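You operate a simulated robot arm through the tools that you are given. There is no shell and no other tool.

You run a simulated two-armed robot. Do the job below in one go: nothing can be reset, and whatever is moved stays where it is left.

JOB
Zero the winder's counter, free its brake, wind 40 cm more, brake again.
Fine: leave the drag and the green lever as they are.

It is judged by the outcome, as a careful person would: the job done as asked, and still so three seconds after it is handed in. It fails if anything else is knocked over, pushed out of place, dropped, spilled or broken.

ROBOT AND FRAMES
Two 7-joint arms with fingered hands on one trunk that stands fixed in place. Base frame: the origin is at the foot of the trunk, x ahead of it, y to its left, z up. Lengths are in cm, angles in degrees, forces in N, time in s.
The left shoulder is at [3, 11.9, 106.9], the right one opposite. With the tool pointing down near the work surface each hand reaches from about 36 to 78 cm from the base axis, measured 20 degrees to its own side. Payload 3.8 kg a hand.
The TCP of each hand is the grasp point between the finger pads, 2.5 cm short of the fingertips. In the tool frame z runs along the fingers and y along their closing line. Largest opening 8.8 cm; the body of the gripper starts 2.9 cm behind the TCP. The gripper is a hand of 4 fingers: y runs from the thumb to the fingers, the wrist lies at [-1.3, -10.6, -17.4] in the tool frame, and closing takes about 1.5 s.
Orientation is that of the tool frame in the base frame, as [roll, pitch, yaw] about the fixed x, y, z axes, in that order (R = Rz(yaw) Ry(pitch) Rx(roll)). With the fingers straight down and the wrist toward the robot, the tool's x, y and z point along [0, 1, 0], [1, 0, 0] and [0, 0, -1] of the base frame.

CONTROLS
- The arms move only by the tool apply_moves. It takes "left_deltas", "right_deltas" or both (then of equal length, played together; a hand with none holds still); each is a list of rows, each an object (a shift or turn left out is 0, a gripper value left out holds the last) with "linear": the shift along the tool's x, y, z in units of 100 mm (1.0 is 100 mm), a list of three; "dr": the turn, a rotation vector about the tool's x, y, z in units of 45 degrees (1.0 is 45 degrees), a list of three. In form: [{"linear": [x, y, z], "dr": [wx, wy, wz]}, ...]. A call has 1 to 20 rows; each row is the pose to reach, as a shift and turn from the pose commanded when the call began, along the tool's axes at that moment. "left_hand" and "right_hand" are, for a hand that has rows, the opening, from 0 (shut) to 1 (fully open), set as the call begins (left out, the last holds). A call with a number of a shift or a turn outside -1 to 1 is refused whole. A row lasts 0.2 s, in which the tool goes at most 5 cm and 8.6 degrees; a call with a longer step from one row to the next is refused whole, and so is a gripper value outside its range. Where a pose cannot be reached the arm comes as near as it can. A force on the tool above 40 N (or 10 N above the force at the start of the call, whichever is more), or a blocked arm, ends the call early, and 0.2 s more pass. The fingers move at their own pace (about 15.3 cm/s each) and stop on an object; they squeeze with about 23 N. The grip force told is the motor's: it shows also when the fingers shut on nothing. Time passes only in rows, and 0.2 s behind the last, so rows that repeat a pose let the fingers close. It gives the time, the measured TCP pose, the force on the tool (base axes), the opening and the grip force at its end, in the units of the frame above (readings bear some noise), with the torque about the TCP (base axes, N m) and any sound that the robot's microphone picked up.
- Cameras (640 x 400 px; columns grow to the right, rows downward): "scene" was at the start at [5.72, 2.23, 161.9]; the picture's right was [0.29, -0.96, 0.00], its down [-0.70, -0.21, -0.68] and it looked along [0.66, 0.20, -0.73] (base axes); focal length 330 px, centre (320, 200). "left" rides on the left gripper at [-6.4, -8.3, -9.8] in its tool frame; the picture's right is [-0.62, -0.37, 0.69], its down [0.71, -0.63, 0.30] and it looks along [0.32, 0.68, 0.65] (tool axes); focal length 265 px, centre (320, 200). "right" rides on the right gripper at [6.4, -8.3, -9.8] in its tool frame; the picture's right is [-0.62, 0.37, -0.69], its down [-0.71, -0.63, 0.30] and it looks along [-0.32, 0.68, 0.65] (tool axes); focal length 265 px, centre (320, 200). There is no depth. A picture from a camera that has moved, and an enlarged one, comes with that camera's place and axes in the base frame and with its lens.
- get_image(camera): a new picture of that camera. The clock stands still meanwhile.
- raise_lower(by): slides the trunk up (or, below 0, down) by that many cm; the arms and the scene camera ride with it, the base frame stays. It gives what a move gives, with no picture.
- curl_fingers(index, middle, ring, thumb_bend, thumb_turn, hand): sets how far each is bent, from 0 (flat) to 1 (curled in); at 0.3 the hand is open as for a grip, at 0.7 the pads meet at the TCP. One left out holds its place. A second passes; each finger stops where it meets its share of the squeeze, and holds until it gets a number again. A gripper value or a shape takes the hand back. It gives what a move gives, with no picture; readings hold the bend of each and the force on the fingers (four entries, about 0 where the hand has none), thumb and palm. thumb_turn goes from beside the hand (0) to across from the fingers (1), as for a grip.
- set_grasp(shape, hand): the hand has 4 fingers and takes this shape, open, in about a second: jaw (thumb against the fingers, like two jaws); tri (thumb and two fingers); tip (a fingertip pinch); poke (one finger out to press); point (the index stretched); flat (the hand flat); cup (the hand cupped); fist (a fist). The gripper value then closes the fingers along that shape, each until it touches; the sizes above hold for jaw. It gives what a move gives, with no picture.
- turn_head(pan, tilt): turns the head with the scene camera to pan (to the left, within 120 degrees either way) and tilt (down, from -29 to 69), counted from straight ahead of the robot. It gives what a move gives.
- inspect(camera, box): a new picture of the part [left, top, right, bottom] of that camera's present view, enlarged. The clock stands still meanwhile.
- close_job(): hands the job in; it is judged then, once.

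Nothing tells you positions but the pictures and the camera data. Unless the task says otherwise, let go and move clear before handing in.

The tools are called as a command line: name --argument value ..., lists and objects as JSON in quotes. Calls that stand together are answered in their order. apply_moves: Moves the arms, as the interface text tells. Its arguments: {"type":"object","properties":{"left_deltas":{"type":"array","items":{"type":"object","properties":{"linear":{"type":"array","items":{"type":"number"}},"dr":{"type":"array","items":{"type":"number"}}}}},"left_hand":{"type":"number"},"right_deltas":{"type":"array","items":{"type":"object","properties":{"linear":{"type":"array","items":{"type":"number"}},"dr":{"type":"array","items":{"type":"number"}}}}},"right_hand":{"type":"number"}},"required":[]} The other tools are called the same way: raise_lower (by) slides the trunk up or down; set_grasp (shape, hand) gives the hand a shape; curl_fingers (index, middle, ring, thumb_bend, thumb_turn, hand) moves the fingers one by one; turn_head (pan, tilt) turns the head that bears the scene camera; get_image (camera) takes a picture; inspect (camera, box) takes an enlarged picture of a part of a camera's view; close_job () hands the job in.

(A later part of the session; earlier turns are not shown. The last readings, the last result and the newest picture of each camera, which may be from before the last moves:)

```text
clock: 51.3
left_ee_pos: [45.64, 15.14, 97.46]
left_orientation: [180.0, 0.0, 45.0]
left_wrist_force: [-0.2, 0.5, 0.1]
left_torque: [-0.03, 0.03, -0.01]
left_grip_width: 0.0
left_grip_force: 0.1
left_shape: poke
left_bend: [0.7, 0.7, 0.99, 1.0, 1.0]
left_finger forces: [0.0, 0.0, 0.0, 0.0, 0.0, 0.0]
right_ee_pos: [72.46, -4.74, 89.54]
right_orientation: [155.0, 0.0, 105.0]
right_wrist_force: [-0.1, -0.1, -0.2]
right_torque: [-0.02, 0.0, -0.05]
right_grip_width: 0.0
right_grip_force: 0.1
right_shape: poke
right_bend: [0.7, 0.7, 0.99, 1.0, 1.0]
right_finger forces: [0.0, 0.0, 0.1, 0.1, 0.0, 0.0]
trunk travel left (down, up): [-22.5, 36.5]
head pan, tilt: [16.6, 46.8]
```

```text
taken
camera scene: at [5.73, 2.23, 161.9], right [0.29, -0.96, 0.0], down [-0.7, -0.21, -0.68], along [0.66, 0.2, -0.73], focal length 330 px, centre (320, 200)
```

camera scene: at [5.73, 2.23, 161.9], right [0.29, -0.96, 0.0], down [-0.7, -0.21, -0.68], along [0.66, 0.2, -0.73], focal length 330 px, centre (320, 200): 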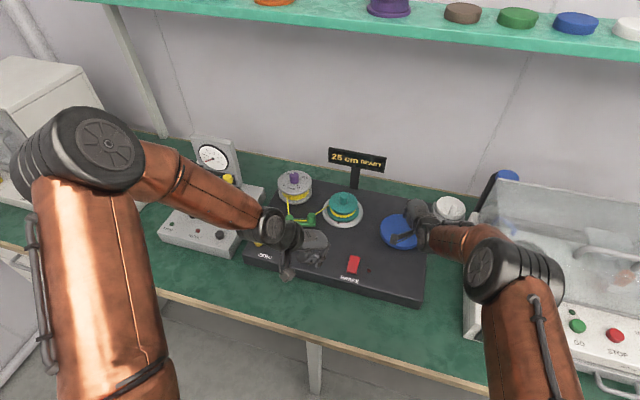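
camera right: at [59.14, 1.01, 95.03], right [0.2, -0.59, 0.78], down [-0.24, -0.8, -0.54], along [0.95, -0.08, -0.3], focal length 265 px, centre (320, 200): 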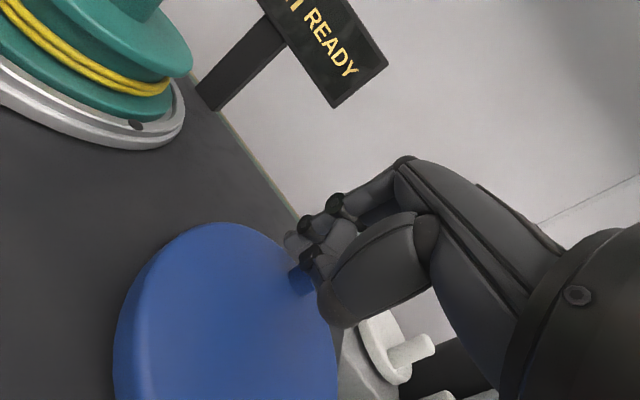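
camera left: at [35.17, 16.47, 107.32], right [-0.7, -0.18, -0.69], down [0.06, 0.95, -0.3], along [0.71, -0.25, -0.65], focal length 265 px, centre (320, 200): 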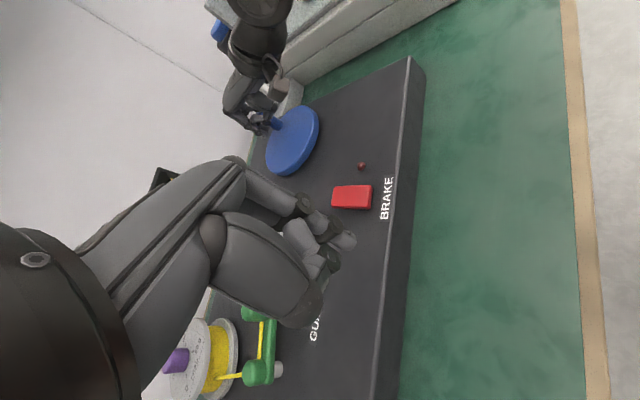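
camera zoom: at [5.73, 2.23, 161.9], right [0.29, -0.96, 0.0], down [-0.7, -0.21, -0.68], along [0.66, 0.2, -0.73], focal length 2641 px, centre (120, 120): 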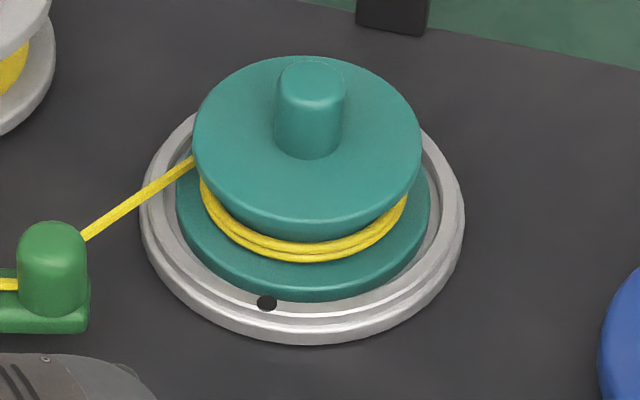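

apply_moves --right_deltas '[{"linear": [-0.0317, -0.0182, -0.0085]}, {"linear": [-0.0614, -0.0389, -0.0182]}, {"linear": [-0.0891, -0.0619, -0.0289]}, {"linear": [-0.0891, -0.0619, -0.0289]}]'

inspect --camera "scene" --box '[310, 185, 380, 235]'

inspect --camera "scene" --box '[320, 140, 460, 260]'

inspect --camera "left" --box '[210, 60, 350, 200]'

```text
clock: 52.3
left_ee_pos: [45.69, 15.2, 97.56]
left_orientation: [-180.0, -0.1, 45.0]
left_wrist_force: [-1.2, -0.6, 0.2]
left_torque: [0.04, 0.01, 0.02]
left_grip_width: 0.01
left_grip_force: 0.0
left_shape: poke
left_bend: [0.7, 0.7, 0.99, 1.0, 1.0]
left_finger forces: [0.0, 0.0, 0.0, 0.1, 0.0, 0.2]
right_ee_pos: [71.94, -5.7, 89.46]
right_orientation: [155.0, 0.0, 105.0]
right_wrist_force: [0.8, 0.8, -0.8]
right_torque: [-0.01, 0.01, -0.03]
right_grip_width: 0.0
right_grip_force: 0.0
right_shape: poke
right_bend: [0.7, 0.7, 0.99, 1.0, 1.0]
right_finger forces: [0.0, 0.0, 0.0, 0.0, 0.1, 0.0]
trunk travel left (down, up): [-22.5, 36.5]
head pan, tilt: [16.6, 46.8]
```

```text
8.00 times, centred on (345, 210) of scene
camera zoom: at [5.74, 2.23, 161.9], right [0.29, -0.96, 0.0], down [-0.7, -0.21, -0.68], along [0.66, 0.2, -0.73], focal length 2641 px, centre (120, 120)
```

zoom: 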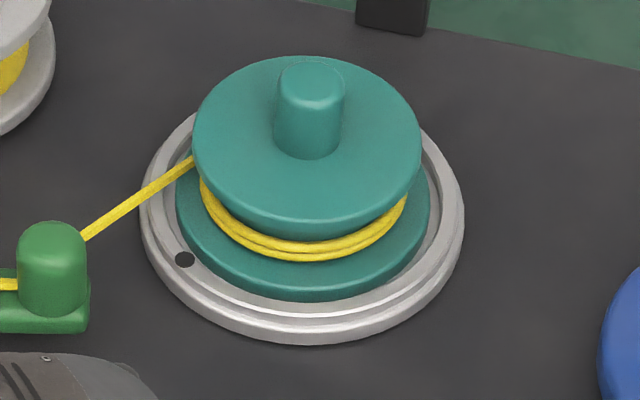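

```text
3.33 times, centred on (390, 200) of scene
camera zoom: at [5.74, 2.23, 161.9], right [0.29, -0.96, 0.0], down [-0.7, -0.21, -0.68], along [0.66, 0.2, -0.73], focal length 1101 px, centre (87, 200)
```

zoom: 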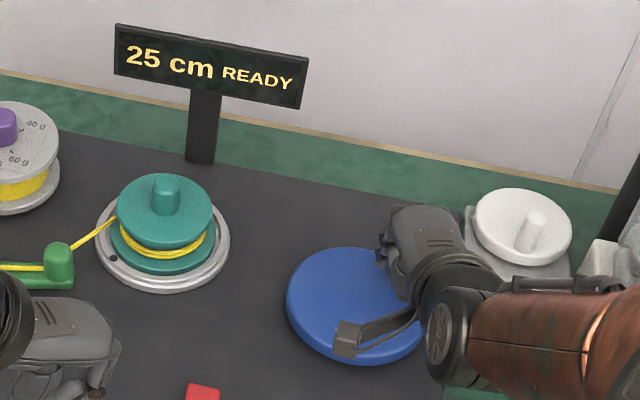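

```text
2.86 times, centred on (280, 130) of left
camera zoom: at [35.2, 16.46, 107.32], right [-0.7, -0.18, -0.69], down [0.06, 0.95, -0.3], along [0.71, -0.25, -0.65], focal length 758 px, centre (434, 400)
```

zoom: 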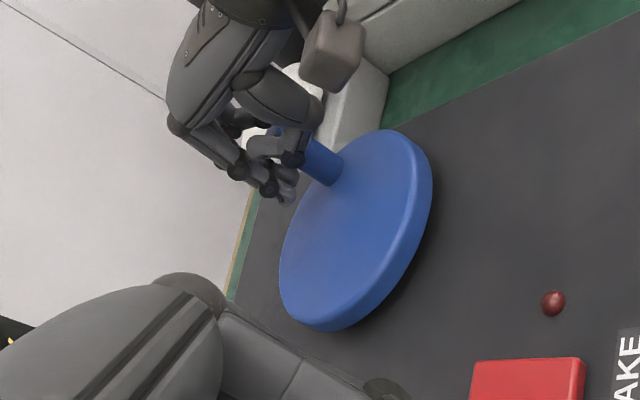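

apply_moves --right_deltas '[{"linear": [-0.0253, -0.0251, -0.0117]}, {"linear": [-0.0482, -0.052, -0.0243]}, {"linear": [-0.0482, -0.052, -0.0243]}]'

inspect --camera "scene" --box '[310, 145, 450, 255]'

inspect --camera "scene" --box '[310, 185, 380, 235]'

inspect --camera "left" --box '[210, 60, 350, 200]'

```text
clock: 53.1
left_ee_pos: [45.66, 15.05, 97.48]
left_orientation: [-180.0, 0.0, 45.0]
left_wrist_force: [-0.6, 1.5, -0.8]
left_torque: [-0.03, -0.01, 0.01]
left_grip_width: 0.02
left_grip_force: 0.1
left_shape: poke
left_bend: [0.7, 0.7, 0.99, 1.0, 1.0]
left_finger forces: [0.0, 0.1, 0.0, 0.0, 0.0, 0.0]
right_ee_pos: [71.5, -6.34, 89.54]
right_orientation: [155.0, 0.1, 104.9]
right_wrist_force: [0.3, -0.4, 0.5]
right_torque: [-0.04, 0.01, 0.02]
right_grip_width: 0.01
right_grip_force: 0.0
right_shape: poke
right_bend: [0.7, 0.7, 0.99, 1.0, 1.0]
right_finger forces: [0.0, 0.1, 0.0, 0.0, 0.1, 0.0]
trunk travel left (down, up): [-22.5, 36.5]
head pan, tilt: [16.6, 46.8]
```

```text
3.64 times, centred on (380, 200) of scene
camera zoom: at [5.74, 2.23, 161.9], right [0.29, -0.96, 0.0], down [-0.7, -0.21, -0.68], along [0.66, 0.2, -0.73], focal length 1201 px, centre (102, 200)
```

zoom: 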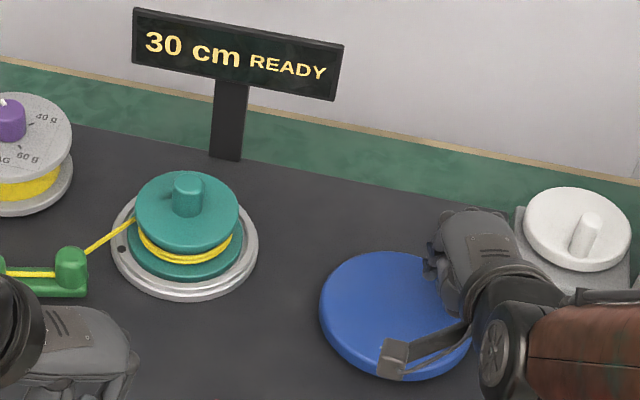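

```text
8.00 times, centred on (345, 210) of scene
camera zoom: at [5.74, 2.23, 161.9], right [0.29, -0.96, 0.0], down [-0.7, -0.21, -0.68], along [0.66, 0.2, -0.73], focal length 2641 px, centre (120, 120)
```

zoom: 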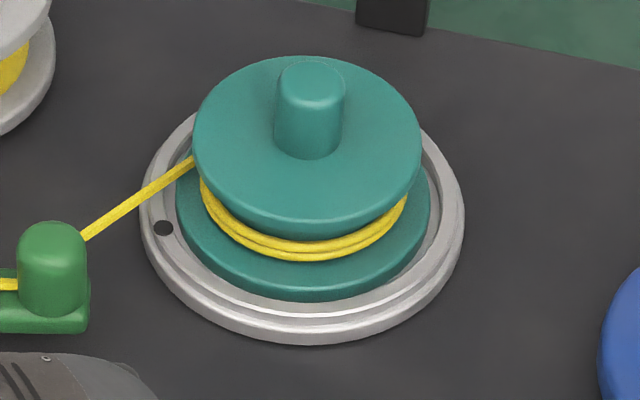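

```text
2.86 times, centred on (280, 130) of left
camera zoom: at [35.2, 16.47, 107.32], right [-0.7, -0.18, -0.69], down [0.06, 0.95, -0.3], along [0.71, -0.25, -0.65], focal length 758 px, centre (434, 400)
```

zoom: 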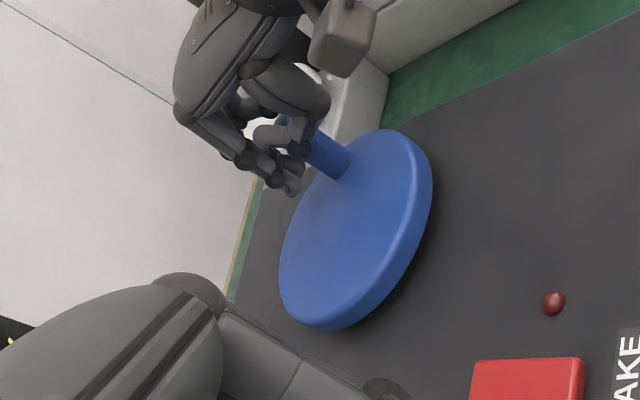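

30 cm, spool hole at ~454° total turn. I'll go on around the right side in short arcs.

apply_moves --right_deltas '[{"linear": [-0.0202, -0.0287, -0.0134]}, {"linear": [-0.0375, -0.0588, -0.0274]}, {"linear": [-0.0518, -0.0903, -0.0421]}, {"linear": [-0.0518, -0.0903, -0.0421]}]'

inspect --camera "scene" --box '[310, 145, 450, 255]'

inspect --camera "scene" --box '[310, 185, 380, 235]'

inspect --camera "left" --box '[210, 60, 350, 200]'

get_image --camera "right"

```text
clock: 54.1
left_ee_pos: [45.62, 15.25, 97.57]
left_orientation: [180.0, 0.0, 45.1]
left_wrist_force: [-0.7, -0.2, -1.2]
left_torque: [0.05, -0.01, 0.0]
left_grip_width: 0.0
left_grip_force: 0.1
left_shape: poke
left_bend: [0.7, 0.7, 0.99, 1.0, 1.0]
left_finger forces: [0.1, 0.0, 0.0, 0.0, 0.0, 0.0]
right_ee_pos: [70.58, -6.88, 89.47]
right_orientation: [155.0, 0.1, 105.0]
right_wrist_force: [-0.5, 2.4, 0.1]
right_torque: [0.02, -0.01, -0.01]
right_grip_width: 0.0
right_grip_force: 0.2
right_shape: poke
right_bend: [0.7, 0.7, 0.99, 1.0, 1.0]
right_finger forces: [0.0, 1.0, 0.1, 0.0, 1.7, 0.0]
trunk travel left (down, up): [-22.5, 36.5]
head pan, tilt: [16.6, 46.8]
```

```text
3.64 times, centred on (380, 200) of scene
camera zoom: at [5.72, 2.27, 161.9], right [0.29, -0.96, 0.0], down [-0.7, -0.21, -0.68], along [0.66, 0.2, -0.73], focal length 1201 px, centre (102, 200)
```

zoom: 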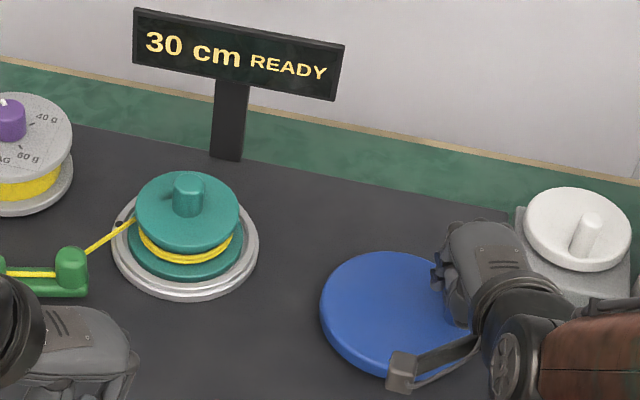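

```text
8.00 times, centred on (345, 210) of scene
camera zoom: at [5.72, 2.27, 161.9], right [0.29, -0.96, 0.0], down [-0.7, -0.21, -0.68], along [0.66, 0.2, -0.73], focal length 2641 px, centre (120, 120)
```

zoom: 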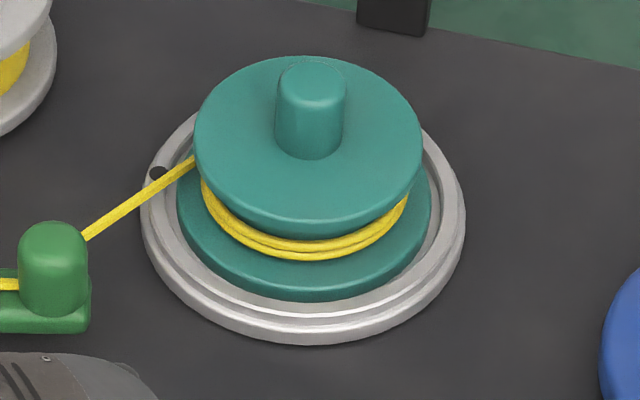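

```text
2.86 times, centred on (280, 130) of left
camera zoom: at [35.19, 16.5, 107.32], right [-0.7, -0.18, -0.69], down [0.06, 0.95, -0.3], along [0.71, -0.25, -0.65], focal length 758 px, centre (434, 400)
```

zoom: 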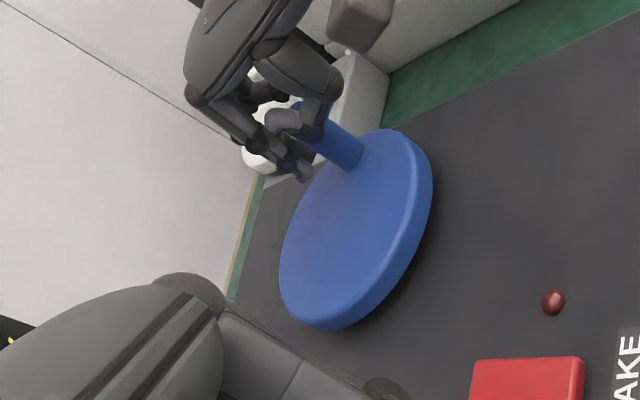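

```text
taken
camera right: at [57.45, -3.87, 94.99], right [0.2, -0.59, 0.78], down [-0.24, -0.8, -0.54], along [0.95, -0.08, -0.3], focal length 265 px, centre (320, 200)
```

right: 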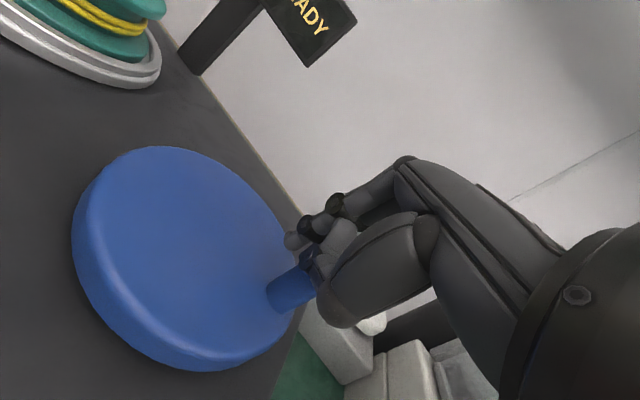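

The thumb is lightly touching the peg (1.7 N), so I'll raise the pusher 0.8 cm and go on in small steps, now at about 483° of spool turn.

apply_moves --right_deltas '[{"linear": [0, 0.0338, -0.0725]}, {"linear": [0, 0.0338, -0.0725]}, {"linear": [-0.0113, 0.0014, -0.0876]}, {"linear": [-0.0158, -0.0152, -0.0953]}, {"linear": [-0.0158, -0.0152, -0.0953]}]'

inspect --camera "scene" --box '[310, 145, 450, 255]'

inspect --camera "scene" --box '[310, 185, 380, 235]'

inspect --camera "left" --box '[210, 60, 350, 200]'

```text
clock: 55.3
left_ee_pos: [45.55, 15.26, 97.49]
left_orientation: [180.0, -0.1, 44.9]
left_wrist_force: [0.1, -0.3, 0.1]
left_torque: [-0.04, 0.01, -0.01]
left_grip_width: 0.01
left_grip_force: 0.0
left_shape: poke
left_bend: [0.7, 0.7, 0.99, 1.0, 1.0]
left_finger forces: [0.0, 0.0, 0.1, 0.0, 0.0, 0.0]
right_ee_pos: [70.13, -7.38, 90.4]
right_orientation: [155.0, 0.0, 104.9]
right_wrist_force: [0.9, 2.5, -0.7]
right_torque: [0.01, -0.03, -0.02]
right_grip_width: 0.01
right_grip_force: 0.1
right_shape: poke
right_bend: [0.7, 0.7, 0.99, 1.0, 1.0]
right_finger forces: [0.0, 3.0, 0.0, 0.1, 3.0, 0.1]
trunk travel left (down, up): [-22.5, 36.5]
head pan, tilt: [16.6, 46.8]
```

```text
3.64 times, centred on (380, 200) of scene
camera zoom: at [5.73, 2.28, 161.9], right [0.29, -0.96, 0.0], down [-0.7, -0.21, -0.68], along [0.66, 0.2, -0.73], focal length 1201 px, centre (102, 200)
```

zoom: 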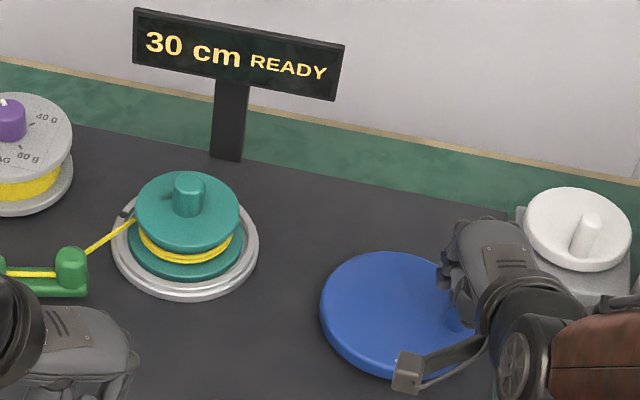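

```text
8.00 times, centred on (345, 210) of scene
camera zoom: at [5.73, 2.28, 161.9], right [0.29, -0.96, 0.0], down [-0.7, -0.21, -0.68], along [0.66, 0.2, -0.73], focal length 2641 px, centre (120, 120)
```

zoom: 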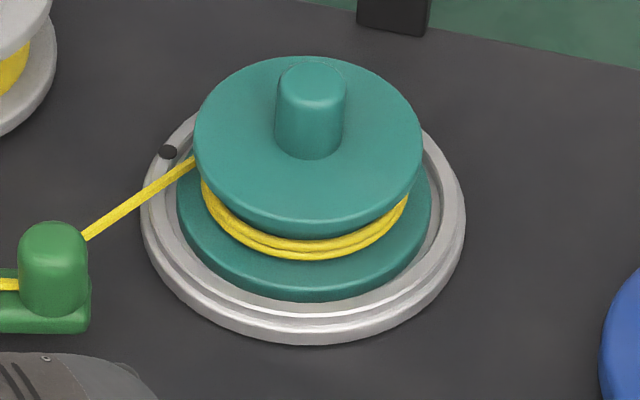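

```text
2.86 times, centred on (280, 130) of left
camera zoom: at [35.19, 16.51, 107.32], right [-0.7, -0.18, -0.69], down [0.06, 0.95, -0.3], along [0.71, -0.25, -0.65], focal length 758 px, centre (434, 400)
```

zoom: 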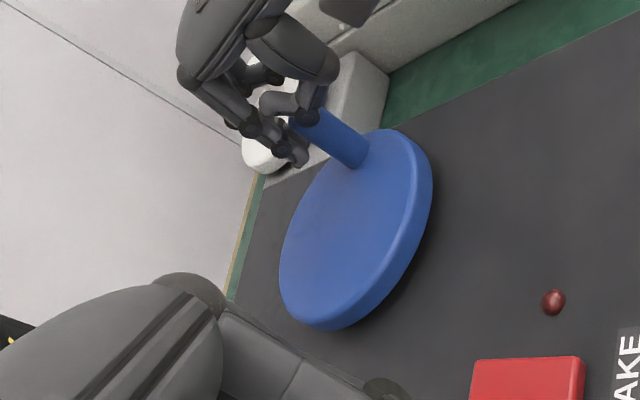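

apply_moves --right_deltas '[{"linear": [-0.0037, -0.0167, -0.0078]}, {"linear": [-0.0066, -0.0334, -0.0156]}, {"linear": [-0.0066, -0.0334, -0.0156]}]'

inspect --camera "scene" --box '[310, 145, 450, 255]'

inspect --camera "scene" --box '[310, 185, 380, 235]'

inspect --camera "left" --box '[210, 60, 350, 200]'

```text
clock: 56.1
left_ee_pos: [45.74, 15.15, 97.55]
left_orientation: [180.0, 0.1, 45.0]
left_wrist_force: [0.5, 0.6, -0.3]
left_torque: [0.0, 0.0, 0.04]
left_grip_width: 0.0
left_grip_force: 0.1
left_shape: poke
left_bend: [0.7, 0.7, 0.99, 1.0, 1.0]
left_finger forces: [0.0, 0.0, 0.0, 0.1, 0.0, 0.0]
right_ee_pos: [70.04, -7.52, 90.31]
right_orientation: [155.0, 0.1, 104.9]
right_wrist_force: [-0.5, 6.1, 0.7]
right_torque: [0.05, -0.03, -0.03]
right_grip_width: 0.02
right_grip_force: 0.1
right_shape: poke
right_bend: [0.7, 0.7, 0.99, 1.0, 1.0]
right_finger forces: [0.0, 4.0, 0.0, 0.1, 4.3, 0.0]
trunk travel left (down, up): [-22.5, 36.5]
head pan, tilt: [16.6, 46.8]
```

```text
3.64 times, centred on (380, 200) of scene
camera zoom: at [5.72, 2.32, 161.9], right [0.29, -0.96, 0.0], down [-0.7, -0.21, -0.68], along [0.66, 0.19, -0.73], focal length 1201 px, centre (102, 200)
```

zoom: 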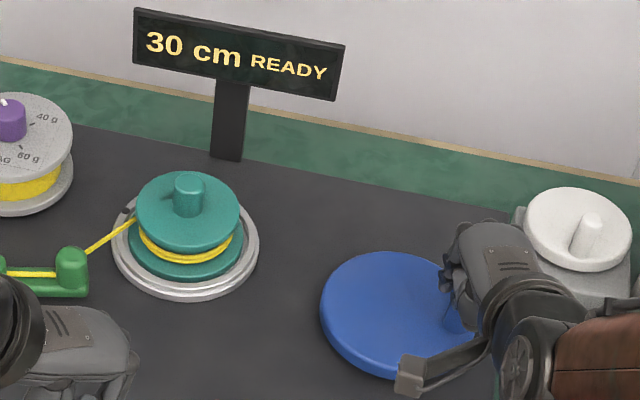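

```text
8.00 times, centred on (345, 210) of scene
camera zoom: at [5.72, 2.32, 161.9], right [0.29, -0.96, 0.0], down [-0.7, -0.21, -0.68], along [0.66, 0.19, -0.73], focal length 2641 px, centre (120, 120)
```

zoom: 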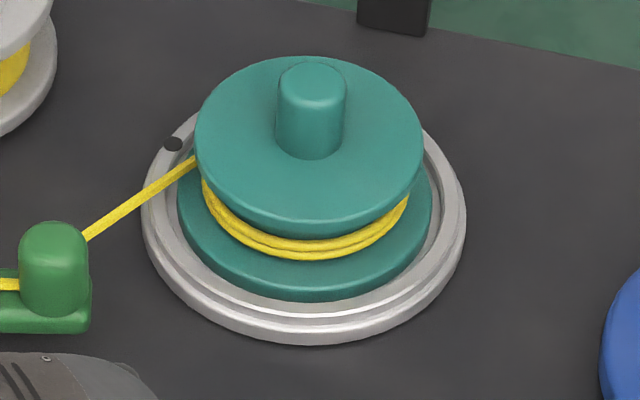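

```text
2.86 times, centred on (280, 130) of left
camera zoom: at [35.19, 16.53, 107.32], right [-0.7, -0.18, -0.69], down [0.06, 0.95, -0.3], along [0.71, -0.25, -0.65], focal length 758 px, centre (434, 400)
```

zoom: 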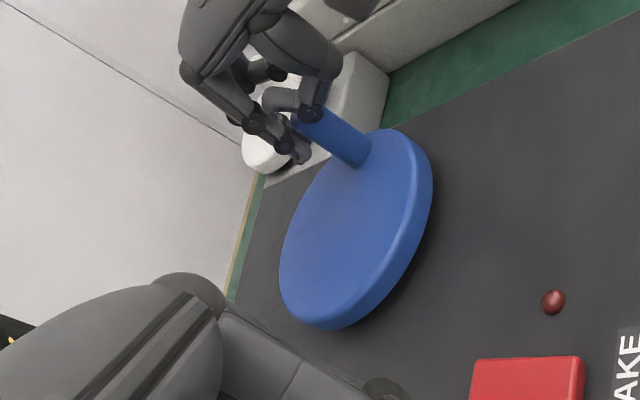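

apply_moves --right_deltas '[{"linear": [0.006, 0.016, -0.036]}, {"linear": [0.0129, -0.0013, -0.0448]}, {"linear": [0.0118, -0.0176, -0.0524]}, {"linear": [0.0118, -0.0176, -0.0524]}]'

inspect --camera "scene" --box '[310, 145, 450, 255]'

inspect --camera "scene" --box '[310, 185, 380, 235]'

inspect --camera "left" --box '[210, 60, 350, 200]'

```text
clock: 57.1
left_ee_pos: [45.73, 15.08, 97.5]
left_orientation: [-180.0, 0.0, 45.0]
left_wrist_force: [0.3, 0.4, 0.2]
left_torque: [-0.01, -0.01, 0.0]
left_grip_width: 0.04
left_grip_force: 0.1
left_shape: poke
left_bend: [0.7, 0.7, 0.99, 1.0, 1.0]
left_finger forces: [0.0, 0.0, 0.0, 0.0, 0.0, 0.0]
right_ee_pos: [69.54, -7.64, 90.78]
right_orientation: [154.9, -0.1, 105.0]
right_wrist_force: [0.1, 0.0, -0.4]
right_torque: [0.0, 0.01, -0.01]
right_grip_width: 0.0
right_grip_force: 0.1
right_shape: poke
right_bend: [0.7, 0.7, 0.99, 1.0, 1.0]
right_finger forces: [0.0, 1.4, 0.0, 0.0, 1.3, 0.0]
trunk travel left (down, up): [-22.5, 36.5]
head pan, tilt: [16.6, 46.8]
```

```text
3.64 times, centred on (380, 200) of scene
camera zoom: at [5.74, 2.22, 161.9], right [0.29, -0.96, 0.0], down [-0.7, -0.21, -0.68], along [0.66, 0.2, -0.73], focal length 1201 px, centre (102, 200)
```

zoom: 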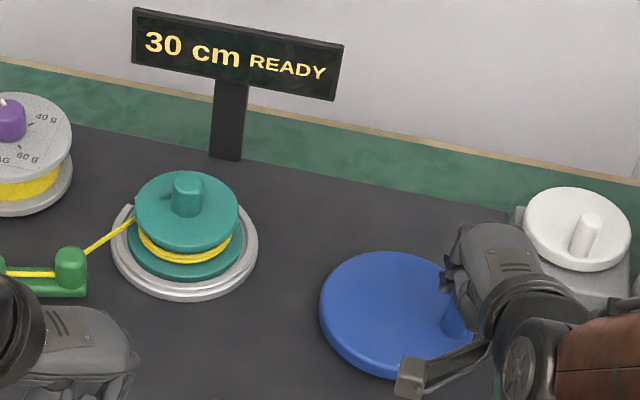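

```text
8.00 times, centred on (345, 210) of scene
camera zoom: at [5.74, 2.22, 161.9], right [0.29, -0.96, 0.0], down [-0.7, -0.21, -0.68], along [0.66, 0.2, -0.73], focal length 2641 px, centre (120, 120)
```

zoom: 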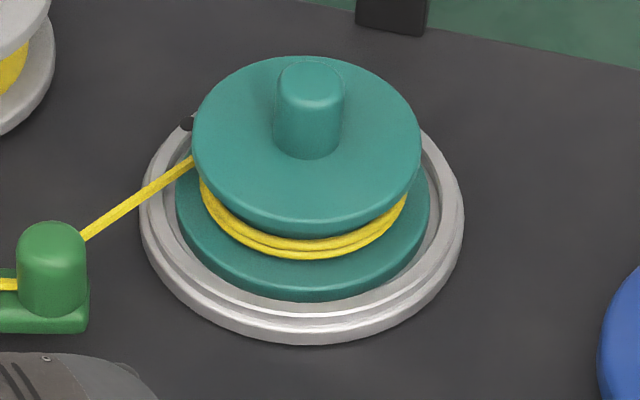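

```text
2.86 times, centred on (280, 130) of left
camera zoom: at [35.2, 16.45, 107.32], right [-0.7, -0.18, -0.69], down [0.06, 0.95, -0.3], along [0.71, -0.25, -0.65], focal length 758 px, centre (434, 400)
```

zoom: 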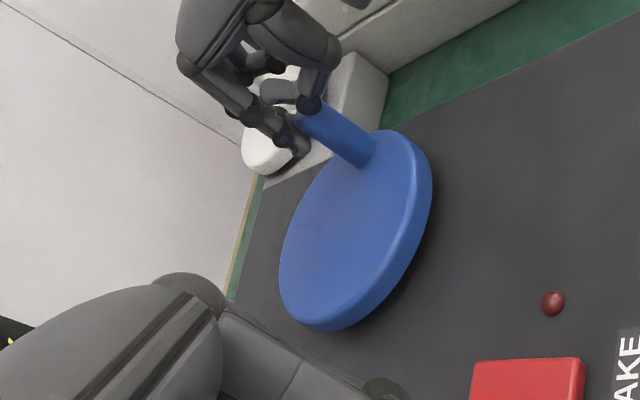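

apply_moves --right_deltas '[{"linear": [-0.0004, -0.0164, -0.0077]}, {"linear": [-0.0004, -0.0164, -0.0077]}]'

inspect --camera "scene" --box '[310, 145, 450, 255]'

inspect --camera "scene" --box '[310, 185, 380, 235]'

inspect --camera "left" --box '[260, 70, 340, 180]'

```text
clock: 57.7
left_ee_pos: [45.71, 15.13, 97.63]
left_orientation: [-179.9, 0.0, 45.0]
left_wrist_force: [0.2, -0.1, -0.5]
left_torque: [0.02, -0.01, 0.01]
left_grip_width: 0.0
left_grip_force: 0.1
left_shape: poke
left_bend: [0.7, 0.7, 0.99, 1.0, 1.0]
left_finger forces: [0.0, 0.0, 0.0, 0.0, 0.0, 0.1]
right_ee_pos: [69.27, -7.63, 90.66]
right_orientation: [155.0, -0.1, 105.0]
right_wrist_force: [0.8, -0.9, 1.4]
right_torque: [-0.03, 0.0, 0.01]
right_grip_width: 0.0
right_grip_force: 0.1
right_shape: poke
right_bend: [0.7, 0.7, 0.99, 1.0, 1.0]
right_finger forces: [0.0, 1.7, 0.0, 0.0, 2.2, 0.1]
trunk travel left (down, up): [-22.5, 36.5]
head pan, tilt: [16.6, 46.8]
```

```text
3.64 times, centred on (380, 200) of scene
camera zoom: at [5.72, 2.23, 161.9], right [0.29, -0.96, 0.0], down [-0.7, -0.21, -0.68], along [0.66, 0.2, -0.73], focal length 1201 px, centre (102, 200)
```

zoom: 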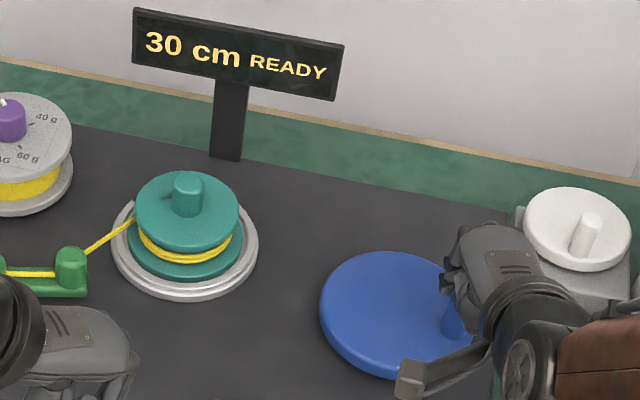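

```text
8.00 times, centred on (345, 210) of scene
camera zoom: at [5.72, 2.23, 161.9], right [0.29, -0.96, 0.0], down [-0.7, -0.21, -0.68], along [0.66, 0.2, -0.73], focal length 2641 px, centre (120, 120)
```

zoom: 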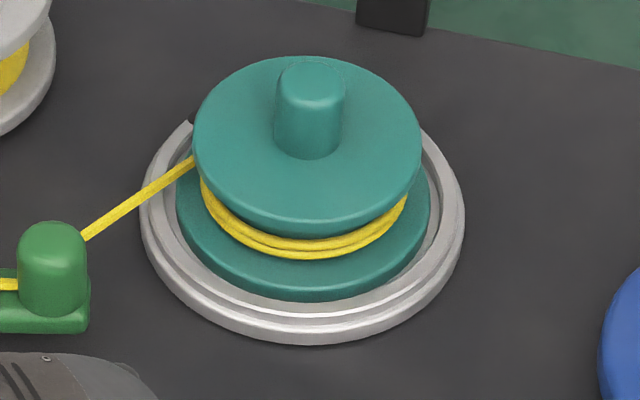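

```text
3.64 times, centred on (300, 125) of left
camera zoom: at [35.19, 16.47, 107.33], right [-0.7, -0.18, -0.69], down [0.06, 0.95, -0.3], along [0.71, -0.25, -0.65], focal length 965 px, centre (393, 473)
```

zoom: 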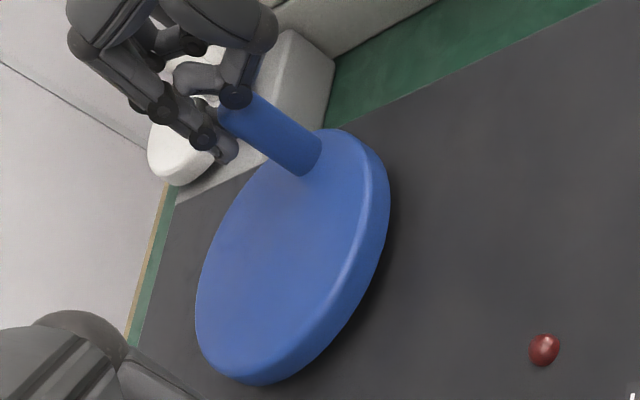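

apply_moves --right_deltas '[{"linear": [0.0004, -0.0164, -0.0077]}, {"linear": [0.0016, -0.0327, -0.0153]}, {"linear": [0.0016, -0.0327, -0.0153]}]'

inspect --camera "scene" --box '[310, 145, 450, 255]'

inspect --camera "left" --box '[260, 70, 340, 180]'

get_image --camera "right"

```text
clock: 58.5
left_ee_pos: [45.61, 15.21, 97.61]
left_orientation: [180.0, -0.1, 45.0]
left_wrist_force: [0.7, -0.7, 0.7]
left_torque: [-0.01, 0.02, 0.0]
left_grip_width: 0.01
left_grip_force: 0.1
left_shape: poke
left_bend: [0.7, 0.7, 0.99, 1.0, 1.0]
left_finger forces: [0.0, 0.0, 0.0, 0.0, 0.0, 0.0]
right_ee_pos: [68.85, -7.59, 90.63]
right_orientation: [155.0, 0.0, 105.0]
right_wrist_force: [1.0, 2.0, 1.6]
right_torque: [0.0, 0.02, -0.03]
right_grip_width: 0.01
right_grip_force: 0.0
right_shape: poke
right_bend: [0.7, 0.7, 0.99, 1.0, 1.0]
right_finger forces: [0.3, 2.1, 0.0, 0.0, 2.7, 0.0]
trunk travel left (down, up): [-22.5, 36.5]
head pan, tilt: [16.6, 46.8]
```

```text
3.64 times, centred on (380, 200) of scene
camera zoom: at [5.72, 2.25, 161.9], right [0.29, -0.96, 0.0], down [-0.7, -0.21, -0.68], along [0.66, 0.2, -0.73], focal length 1201 px, centre (102, 200)
```

zoom: 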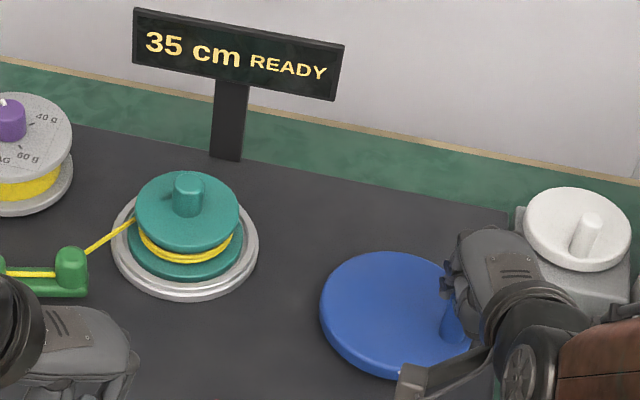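

```text
3.64 times, centred on (300, 125) of left
camera zoom: at [35.19, 16.49, 107.32], right [-0.7, -0.18, -0.69], down [0.06, 0.95, -0.3], along [0.71, -0.25, -0.65], focal length 965 px, centre (393, 473)
```

zoom: 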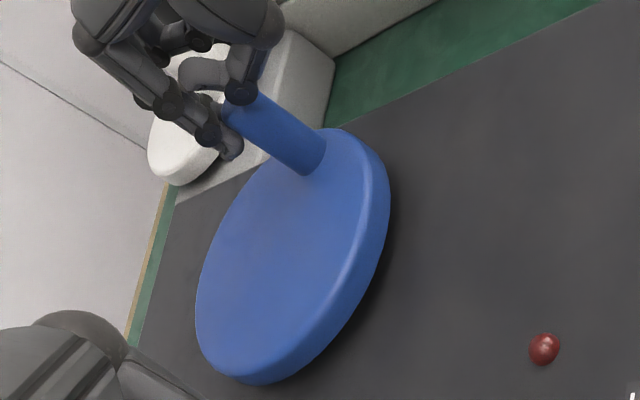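

```text
taken
camera right: at [55.77, -4.51, 96.14], right [0.2, -0.59, 0.78], down [-0.24, -0.8, -0.54], along [0.95, -0.08, -0.3], focal length 265 px, centre (320, 200)
```

right: 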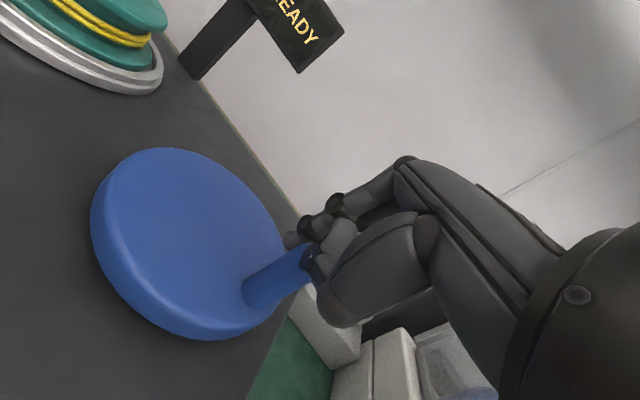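

35 cm, at about 524° of spool turn. The transitions fit ≈80° of spool per 5 cm (rounded display), so true 40 cm is near 630–640°. I'll continue in small steps.

apply_moves --right_deltas '[{"linear": [0.002, -0.0163, -0.0076]}, {"linear": [0.0048, -0.0325, -0.0152]}, {"linear": [0.0083, -0.0487, -0.0227]}, {"linear": [0.0083, -0.0487, -0.0227]}]'

inspect --camera "scene" --box '[310, 145, 450, 255]'

inspect --camera "left" --box '[260, 70, 340, 180]'

get_image --camera "right"

```text
clock: 59.5
left_ee_pos: [45.75, 15.24, 97.38]
left_orientation: [180.0, 0.0, 45.0]
left_wrist_force: [-0.1, 0.4, 0.2]
left_torque: [0.02, 0.01, 0.01]
left_grip_width: 0.02
left_grip_force: 0.0
left_shape: poke
left_bend: [0.7, 0.7, 0.99, 1.0, 1.0]
left_finger forces: [0.1, 0.0, 0.0, 0.0, 0.0, 0.0]
right_ee_pos: [68.35, -7.53, 90.71]
right_orientation: [155.0, 0.0, 105.0]
right_wrist_force: [2.6, 4.9, 2.1]
right_torque: [0.05, -0.01, -0.03]
right_grip_width: 0.0
right_grip_force: 0.0
right_shape: poke
right_bend: [0.7, 0.7, 0.99, 1.0, 1.0]
right_finger forces: [4.0, 1.3, 0.0, 0.0, 2.5, 0.0]
trunk travel left (down, up): [-22.5, 36.5]
head pan, tilt: [16.6, 46.8]
```

```text
3.64 times, centred on (380, 200) of scene
camera zoom: at [5.74, 2.31, 161.89], right [0.29, -0.96, 0.0], down [-0.7, -0.21, -0.68], along [0.66, 0.2, -0.73], focal length 1201 px, centre (102, 200)
```

zoom: 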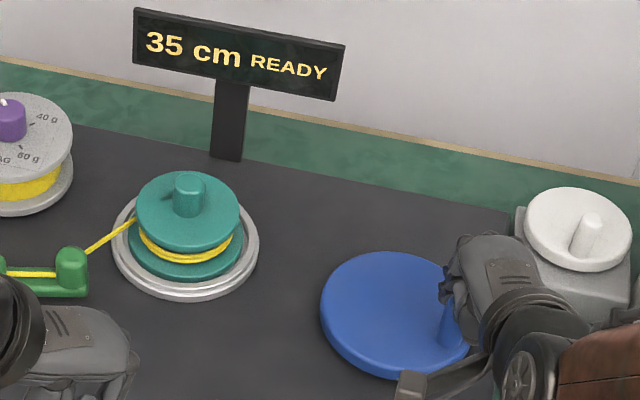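

```text
3.64 times, centred on (300, 125) of left
camera zoom: at [35.2, 16.53, 107.31], right [-0.7, -0.18, -0.69], down [0.06, 0.95, -0.3], along [0.71, -0.25, -0.65], focal length 965 px, centre (393, 473)
```

zoom: 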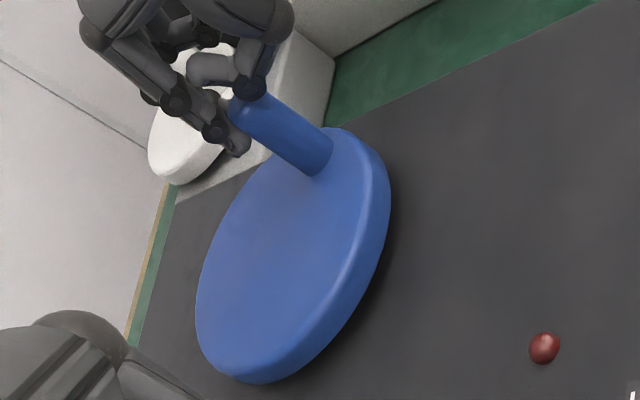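

```text
taken
camera right: at [55.22, -4.48, 96.12], right [0.2, -0.59, 0.78], down [-0.24, -0.8, -0.54], along [0.95, -0.08, -0.3], focal length 265 px, centre (320, 200)
```

right: 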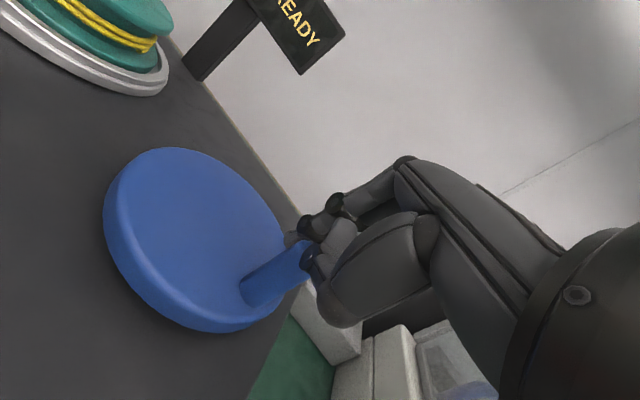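

apply_moves --right_deltas '[{"linear": [0.014, -0.0136, -0.0063]}, {"linear": [0.0237, -0.0276, -0.0129]}, {"linear": [0.0293, -0.0426, -0.0199]}, {"linear": [0.0293, -0.0426, -0.0199]}]'

inspect --camera "scene" --box '[310, 145, 450, 255]'

inspect --camera "left" --box '[260, 70, 340, 180]'

get_image --camera "right"

```text
clock: 60.5
left_ee_pos: [45.62, 15.22, 97.44]
left_orientation: [-179.9, 0.1, 44.9]
left_wrist_force: [0.3, 0.2, 0.9]
left_torque: [0.04, -0.02, -0.01]
left_grip_width: 0.0
left_grip_force: 0.0
left_shape: poke
left_bend: [0.7, 0.7, 0.99, 1.0, 1.0]
left_finger forces: [0.0, 0.1, 0.1, 0.0, 0.0, 0.0]
right_ee_pos: [67.82, -7.38, 90.66]
right_orientation: [155.0, 0.0, 105.0]
right_wrist_force: [3.3, 5.9, 0.2]
right_torque: [0.06, -0.01, -0.04]
right_grip_width: 0.01
right_grip_force: 0.1
right_shape: poke
right_bend: [0.7, 0.7, 0.99, 1.0, 1.0]
right_finger forces: [6.9, 0.1, 0.1, 0.0, 1.0, 0.0]
trunk travel left (down, up): [-22.5, 36.5]
head pan, tilt: [16.6, 46.8]
```

```text
3.64 times, centred on (380, 200) of scene
camera zoom: at [5.79, 2.32, 161.89], right [0.29, -0.96, 0.0], down [-0.7, -0.21, -0.68], along [0.66, 0.19, -0.73], focal length 1201 px, centre (102, 200)
```

zoom: 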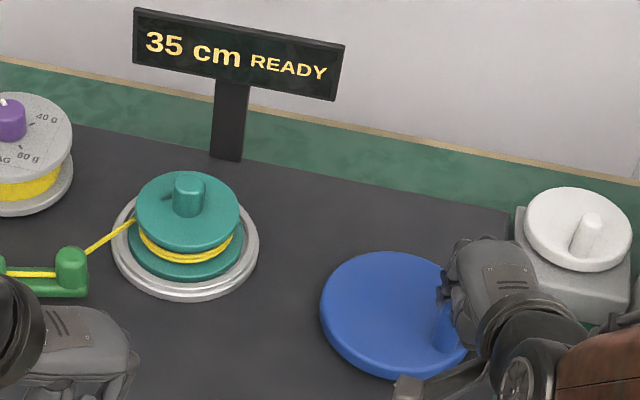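

```text
3.64 times, centred on (300, 125) of left
camera zoom: at [35.23, 16.53, 107.3], right [-0.7, -0.18, -0.69], down [0.06, 0.95, -0.3], along [0.71, -0.25, -0.65], focal length 965 px, centre (393, 473)
```

zoom: 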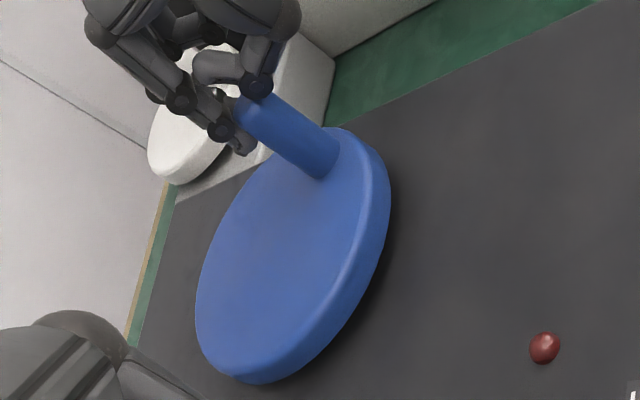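

```text
taken
camera right: at [54.73, -4.34, 96.14], right [0.2, -0.59, 0.78], down [-0.24, -0.8, -0.54], along [0.95, -0.08, -0.3], focal length 265 px, centre (320, 200)
```

right: 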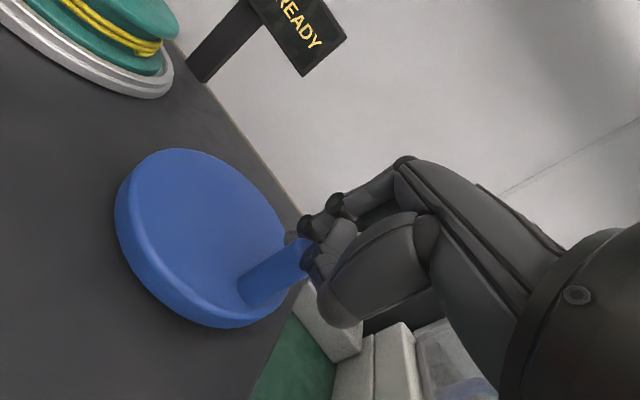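

The peg now sits in the groove between the two fingers and the thumb, so from here I'll translate the hand along the peg's own arc (no lag change). Moving about 10° of crank.

apply_moves --right_deltas '[{"linear": [0.0125, -0.0122, -0.0057]}, {"linear": [0.0247, -0.0245, -0.0114]}, {"linear": [0.038, -0.0357, -0.0166]}, {"linear": [0.0518, -0.0469, -0.0219]}, {"linear": [0.0518, -0.0469, -0.0219]}]'

inspect --camera "scene" --box '[310, 145, 450, 255]'

inspect --camera "left" --box '[260, 70, 340, 180]'

get_image --camera "right"

```text
clock: 61.7
left_ee_pos: [45.73, 15.23, 97.57]
left_orientation: [179.9, 0.1, 45.0]
left_wrist_force: [-0.1, -0.6, 0.4]
left_torque: [0.01, 0.02, 0.0]
left_grip_width: 0.01
left_grip_force: 0.0
left_shape: poke
left_bend: [0.7, 0.7, 0.99, 1.0, 1.0]
left_finger forces: [0.0, 0.0, 0.1, 0.0, 0.1, 0.1]
right_ee_pos: [67.3, -7.04, 90.69]
right_orientation: [155.0, 0.0, 105.0]
right_wrist_force: [7.4, 6.3, 1.7]
right_torque: [0.05, -0.08, -0.06]
right_grip_width: 0.0
right_grip_force: 0.0
right_shape: poke
right_bend: [0.7, 0.7, 0.99, 1.0, 1.0]
right_finger forces: [10.4, 0.0, 0.0, 0.0, 1.8, 0.1]
trunk travel left (down, up): [-22.5, 36.5]
head pan, tilt: [16.6, 46.8]
```

```text
3.64 times, centred on (380, 200) of scene
camera zoom: at [5.83, 2.34, 161.89], right [0.29, -0.96, 0.0], down [-0.7, -0.21, -0.68], along [0.66, 0.19, -0.73], focal length 1201 px, centre (102, 200)
```

zoom: 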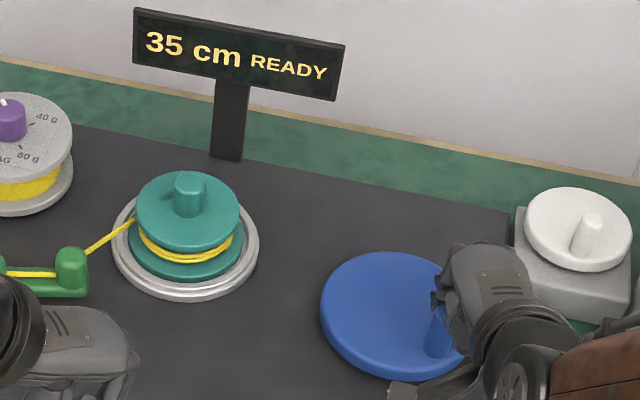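

```text
3.64 times, centred on (300, 125) of left
camera zoom: at [35.26, 16.54, 107.29], right [-0.7, -0.18, -0.69], down [0.06, 0.95, -0.31], along [0.71, -0.25, -0.65], focal length 965 px, centre (393, 473)
```

zoom: 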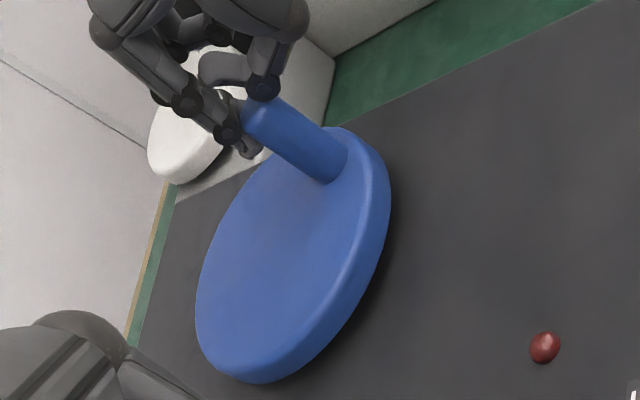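

```text
taken
camera right: at [54.13, -3.96, 96.13], right [0.2, -0.59, 0.78], down [-0.24, -0.8, -0.54], along [0.95, -0.08, -0.3], focal length 265 px, centre (320, 200)
```

right: 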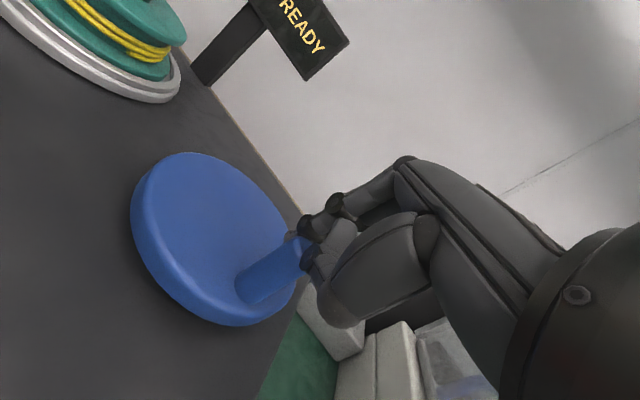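

apply_moves --right_deltas '[{"linear": [0.0095, 0.0098, 0.0046]}, {"linear": [0.0239, 0, 0]}, {"linear": [0.0383, -0.0101, -0.0047]}, {"linear": [0.0535, -0.019, -0.0088]}, {"linear": [0.0535, -0.019, -0.0088]}]'

inspect --camera "scene" --box '[310, 145, 450, 255]'

inspect --camera "left" --box '[260, 70, 340, 180]'

get_image --camera "right"

```text
clock: 62.9
left_ee_pos: [45.69, 15.17, 97.45]
left_orientation: [-180.0, 0.1, 44.9]
left_wrist_force: [0.0, 0.4, -0.1]
left_torque: [0.05, -0.02, 0.0]
left_grip_width: 0.0
left_grip_force: 0.0
left_shape: poke
left_bend: [0.7, 0.7, 0.99, 1.0, 1.0]
left_finger forces: [0.0, 0.0, 0.1, 0.0, 0.0, 0.1]
right_ee_pos: [66.96, -6.65, 90.65]
right_orientation: [155.0, 0.0, 105.0]
right_wrist_force: [6.7, 4.6, 3.8]
right_torque: [0.05, -0.05, -0.06]
right_grip_width: 0.0
right_grip_force: 0.0
right_shape: poke
right_bend: [0.7, 0.7, 0.99, 1.0, 1.0]
right_finger forces: [10.3, 0.0, 0.0, 0.0, 3.8, 0.0]
trunk travel left (down, up): [-22.5, 36.5]
head pan, tilt: [16.6, 46.8]
```

```text
3.64 times, centred on (380, 200) of scene
camera zoom: at [5.8, 2.3, 161.89], right [0.29, -0.96, 0.0], down [-0.7, -0.21, -0.68], along [0.66, 0.19, -0.73], focal length 1201 px, centre (102, 200)
```

zoom: 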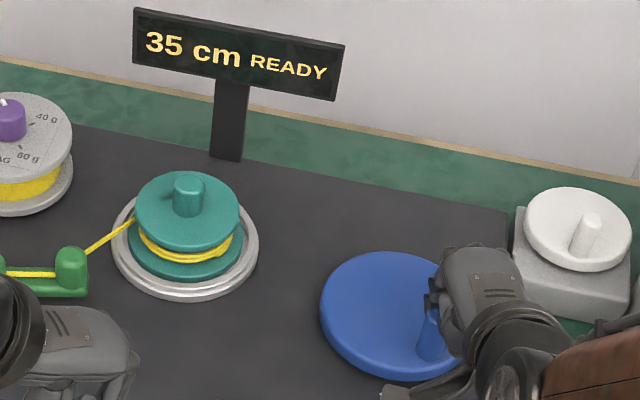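

```text
3.64 times, centred on (300, 125) of left
camera zoom: at [35.24, 16.52, 107.3], right [-0.7, -0.18, -0.69], down [0.06, 0.95, -0.3], along [0.71, -0.25, -0.65], focal length 965 px, centre (393, 473)
```

zoom: 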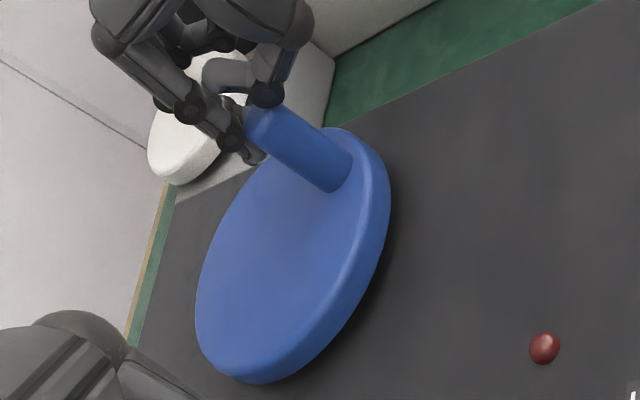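

```text
taken
camera right: at [53.74, -3.54, 96.13], right [0.2, -0.59, 0.78], down [-0.24, -0.8, -0.54], along [0.95, -0.08, -0.3], focal length 265 px, centre (320, 200)
```

right: 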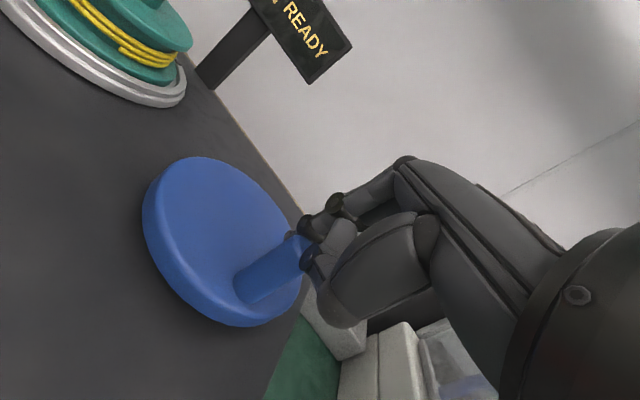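

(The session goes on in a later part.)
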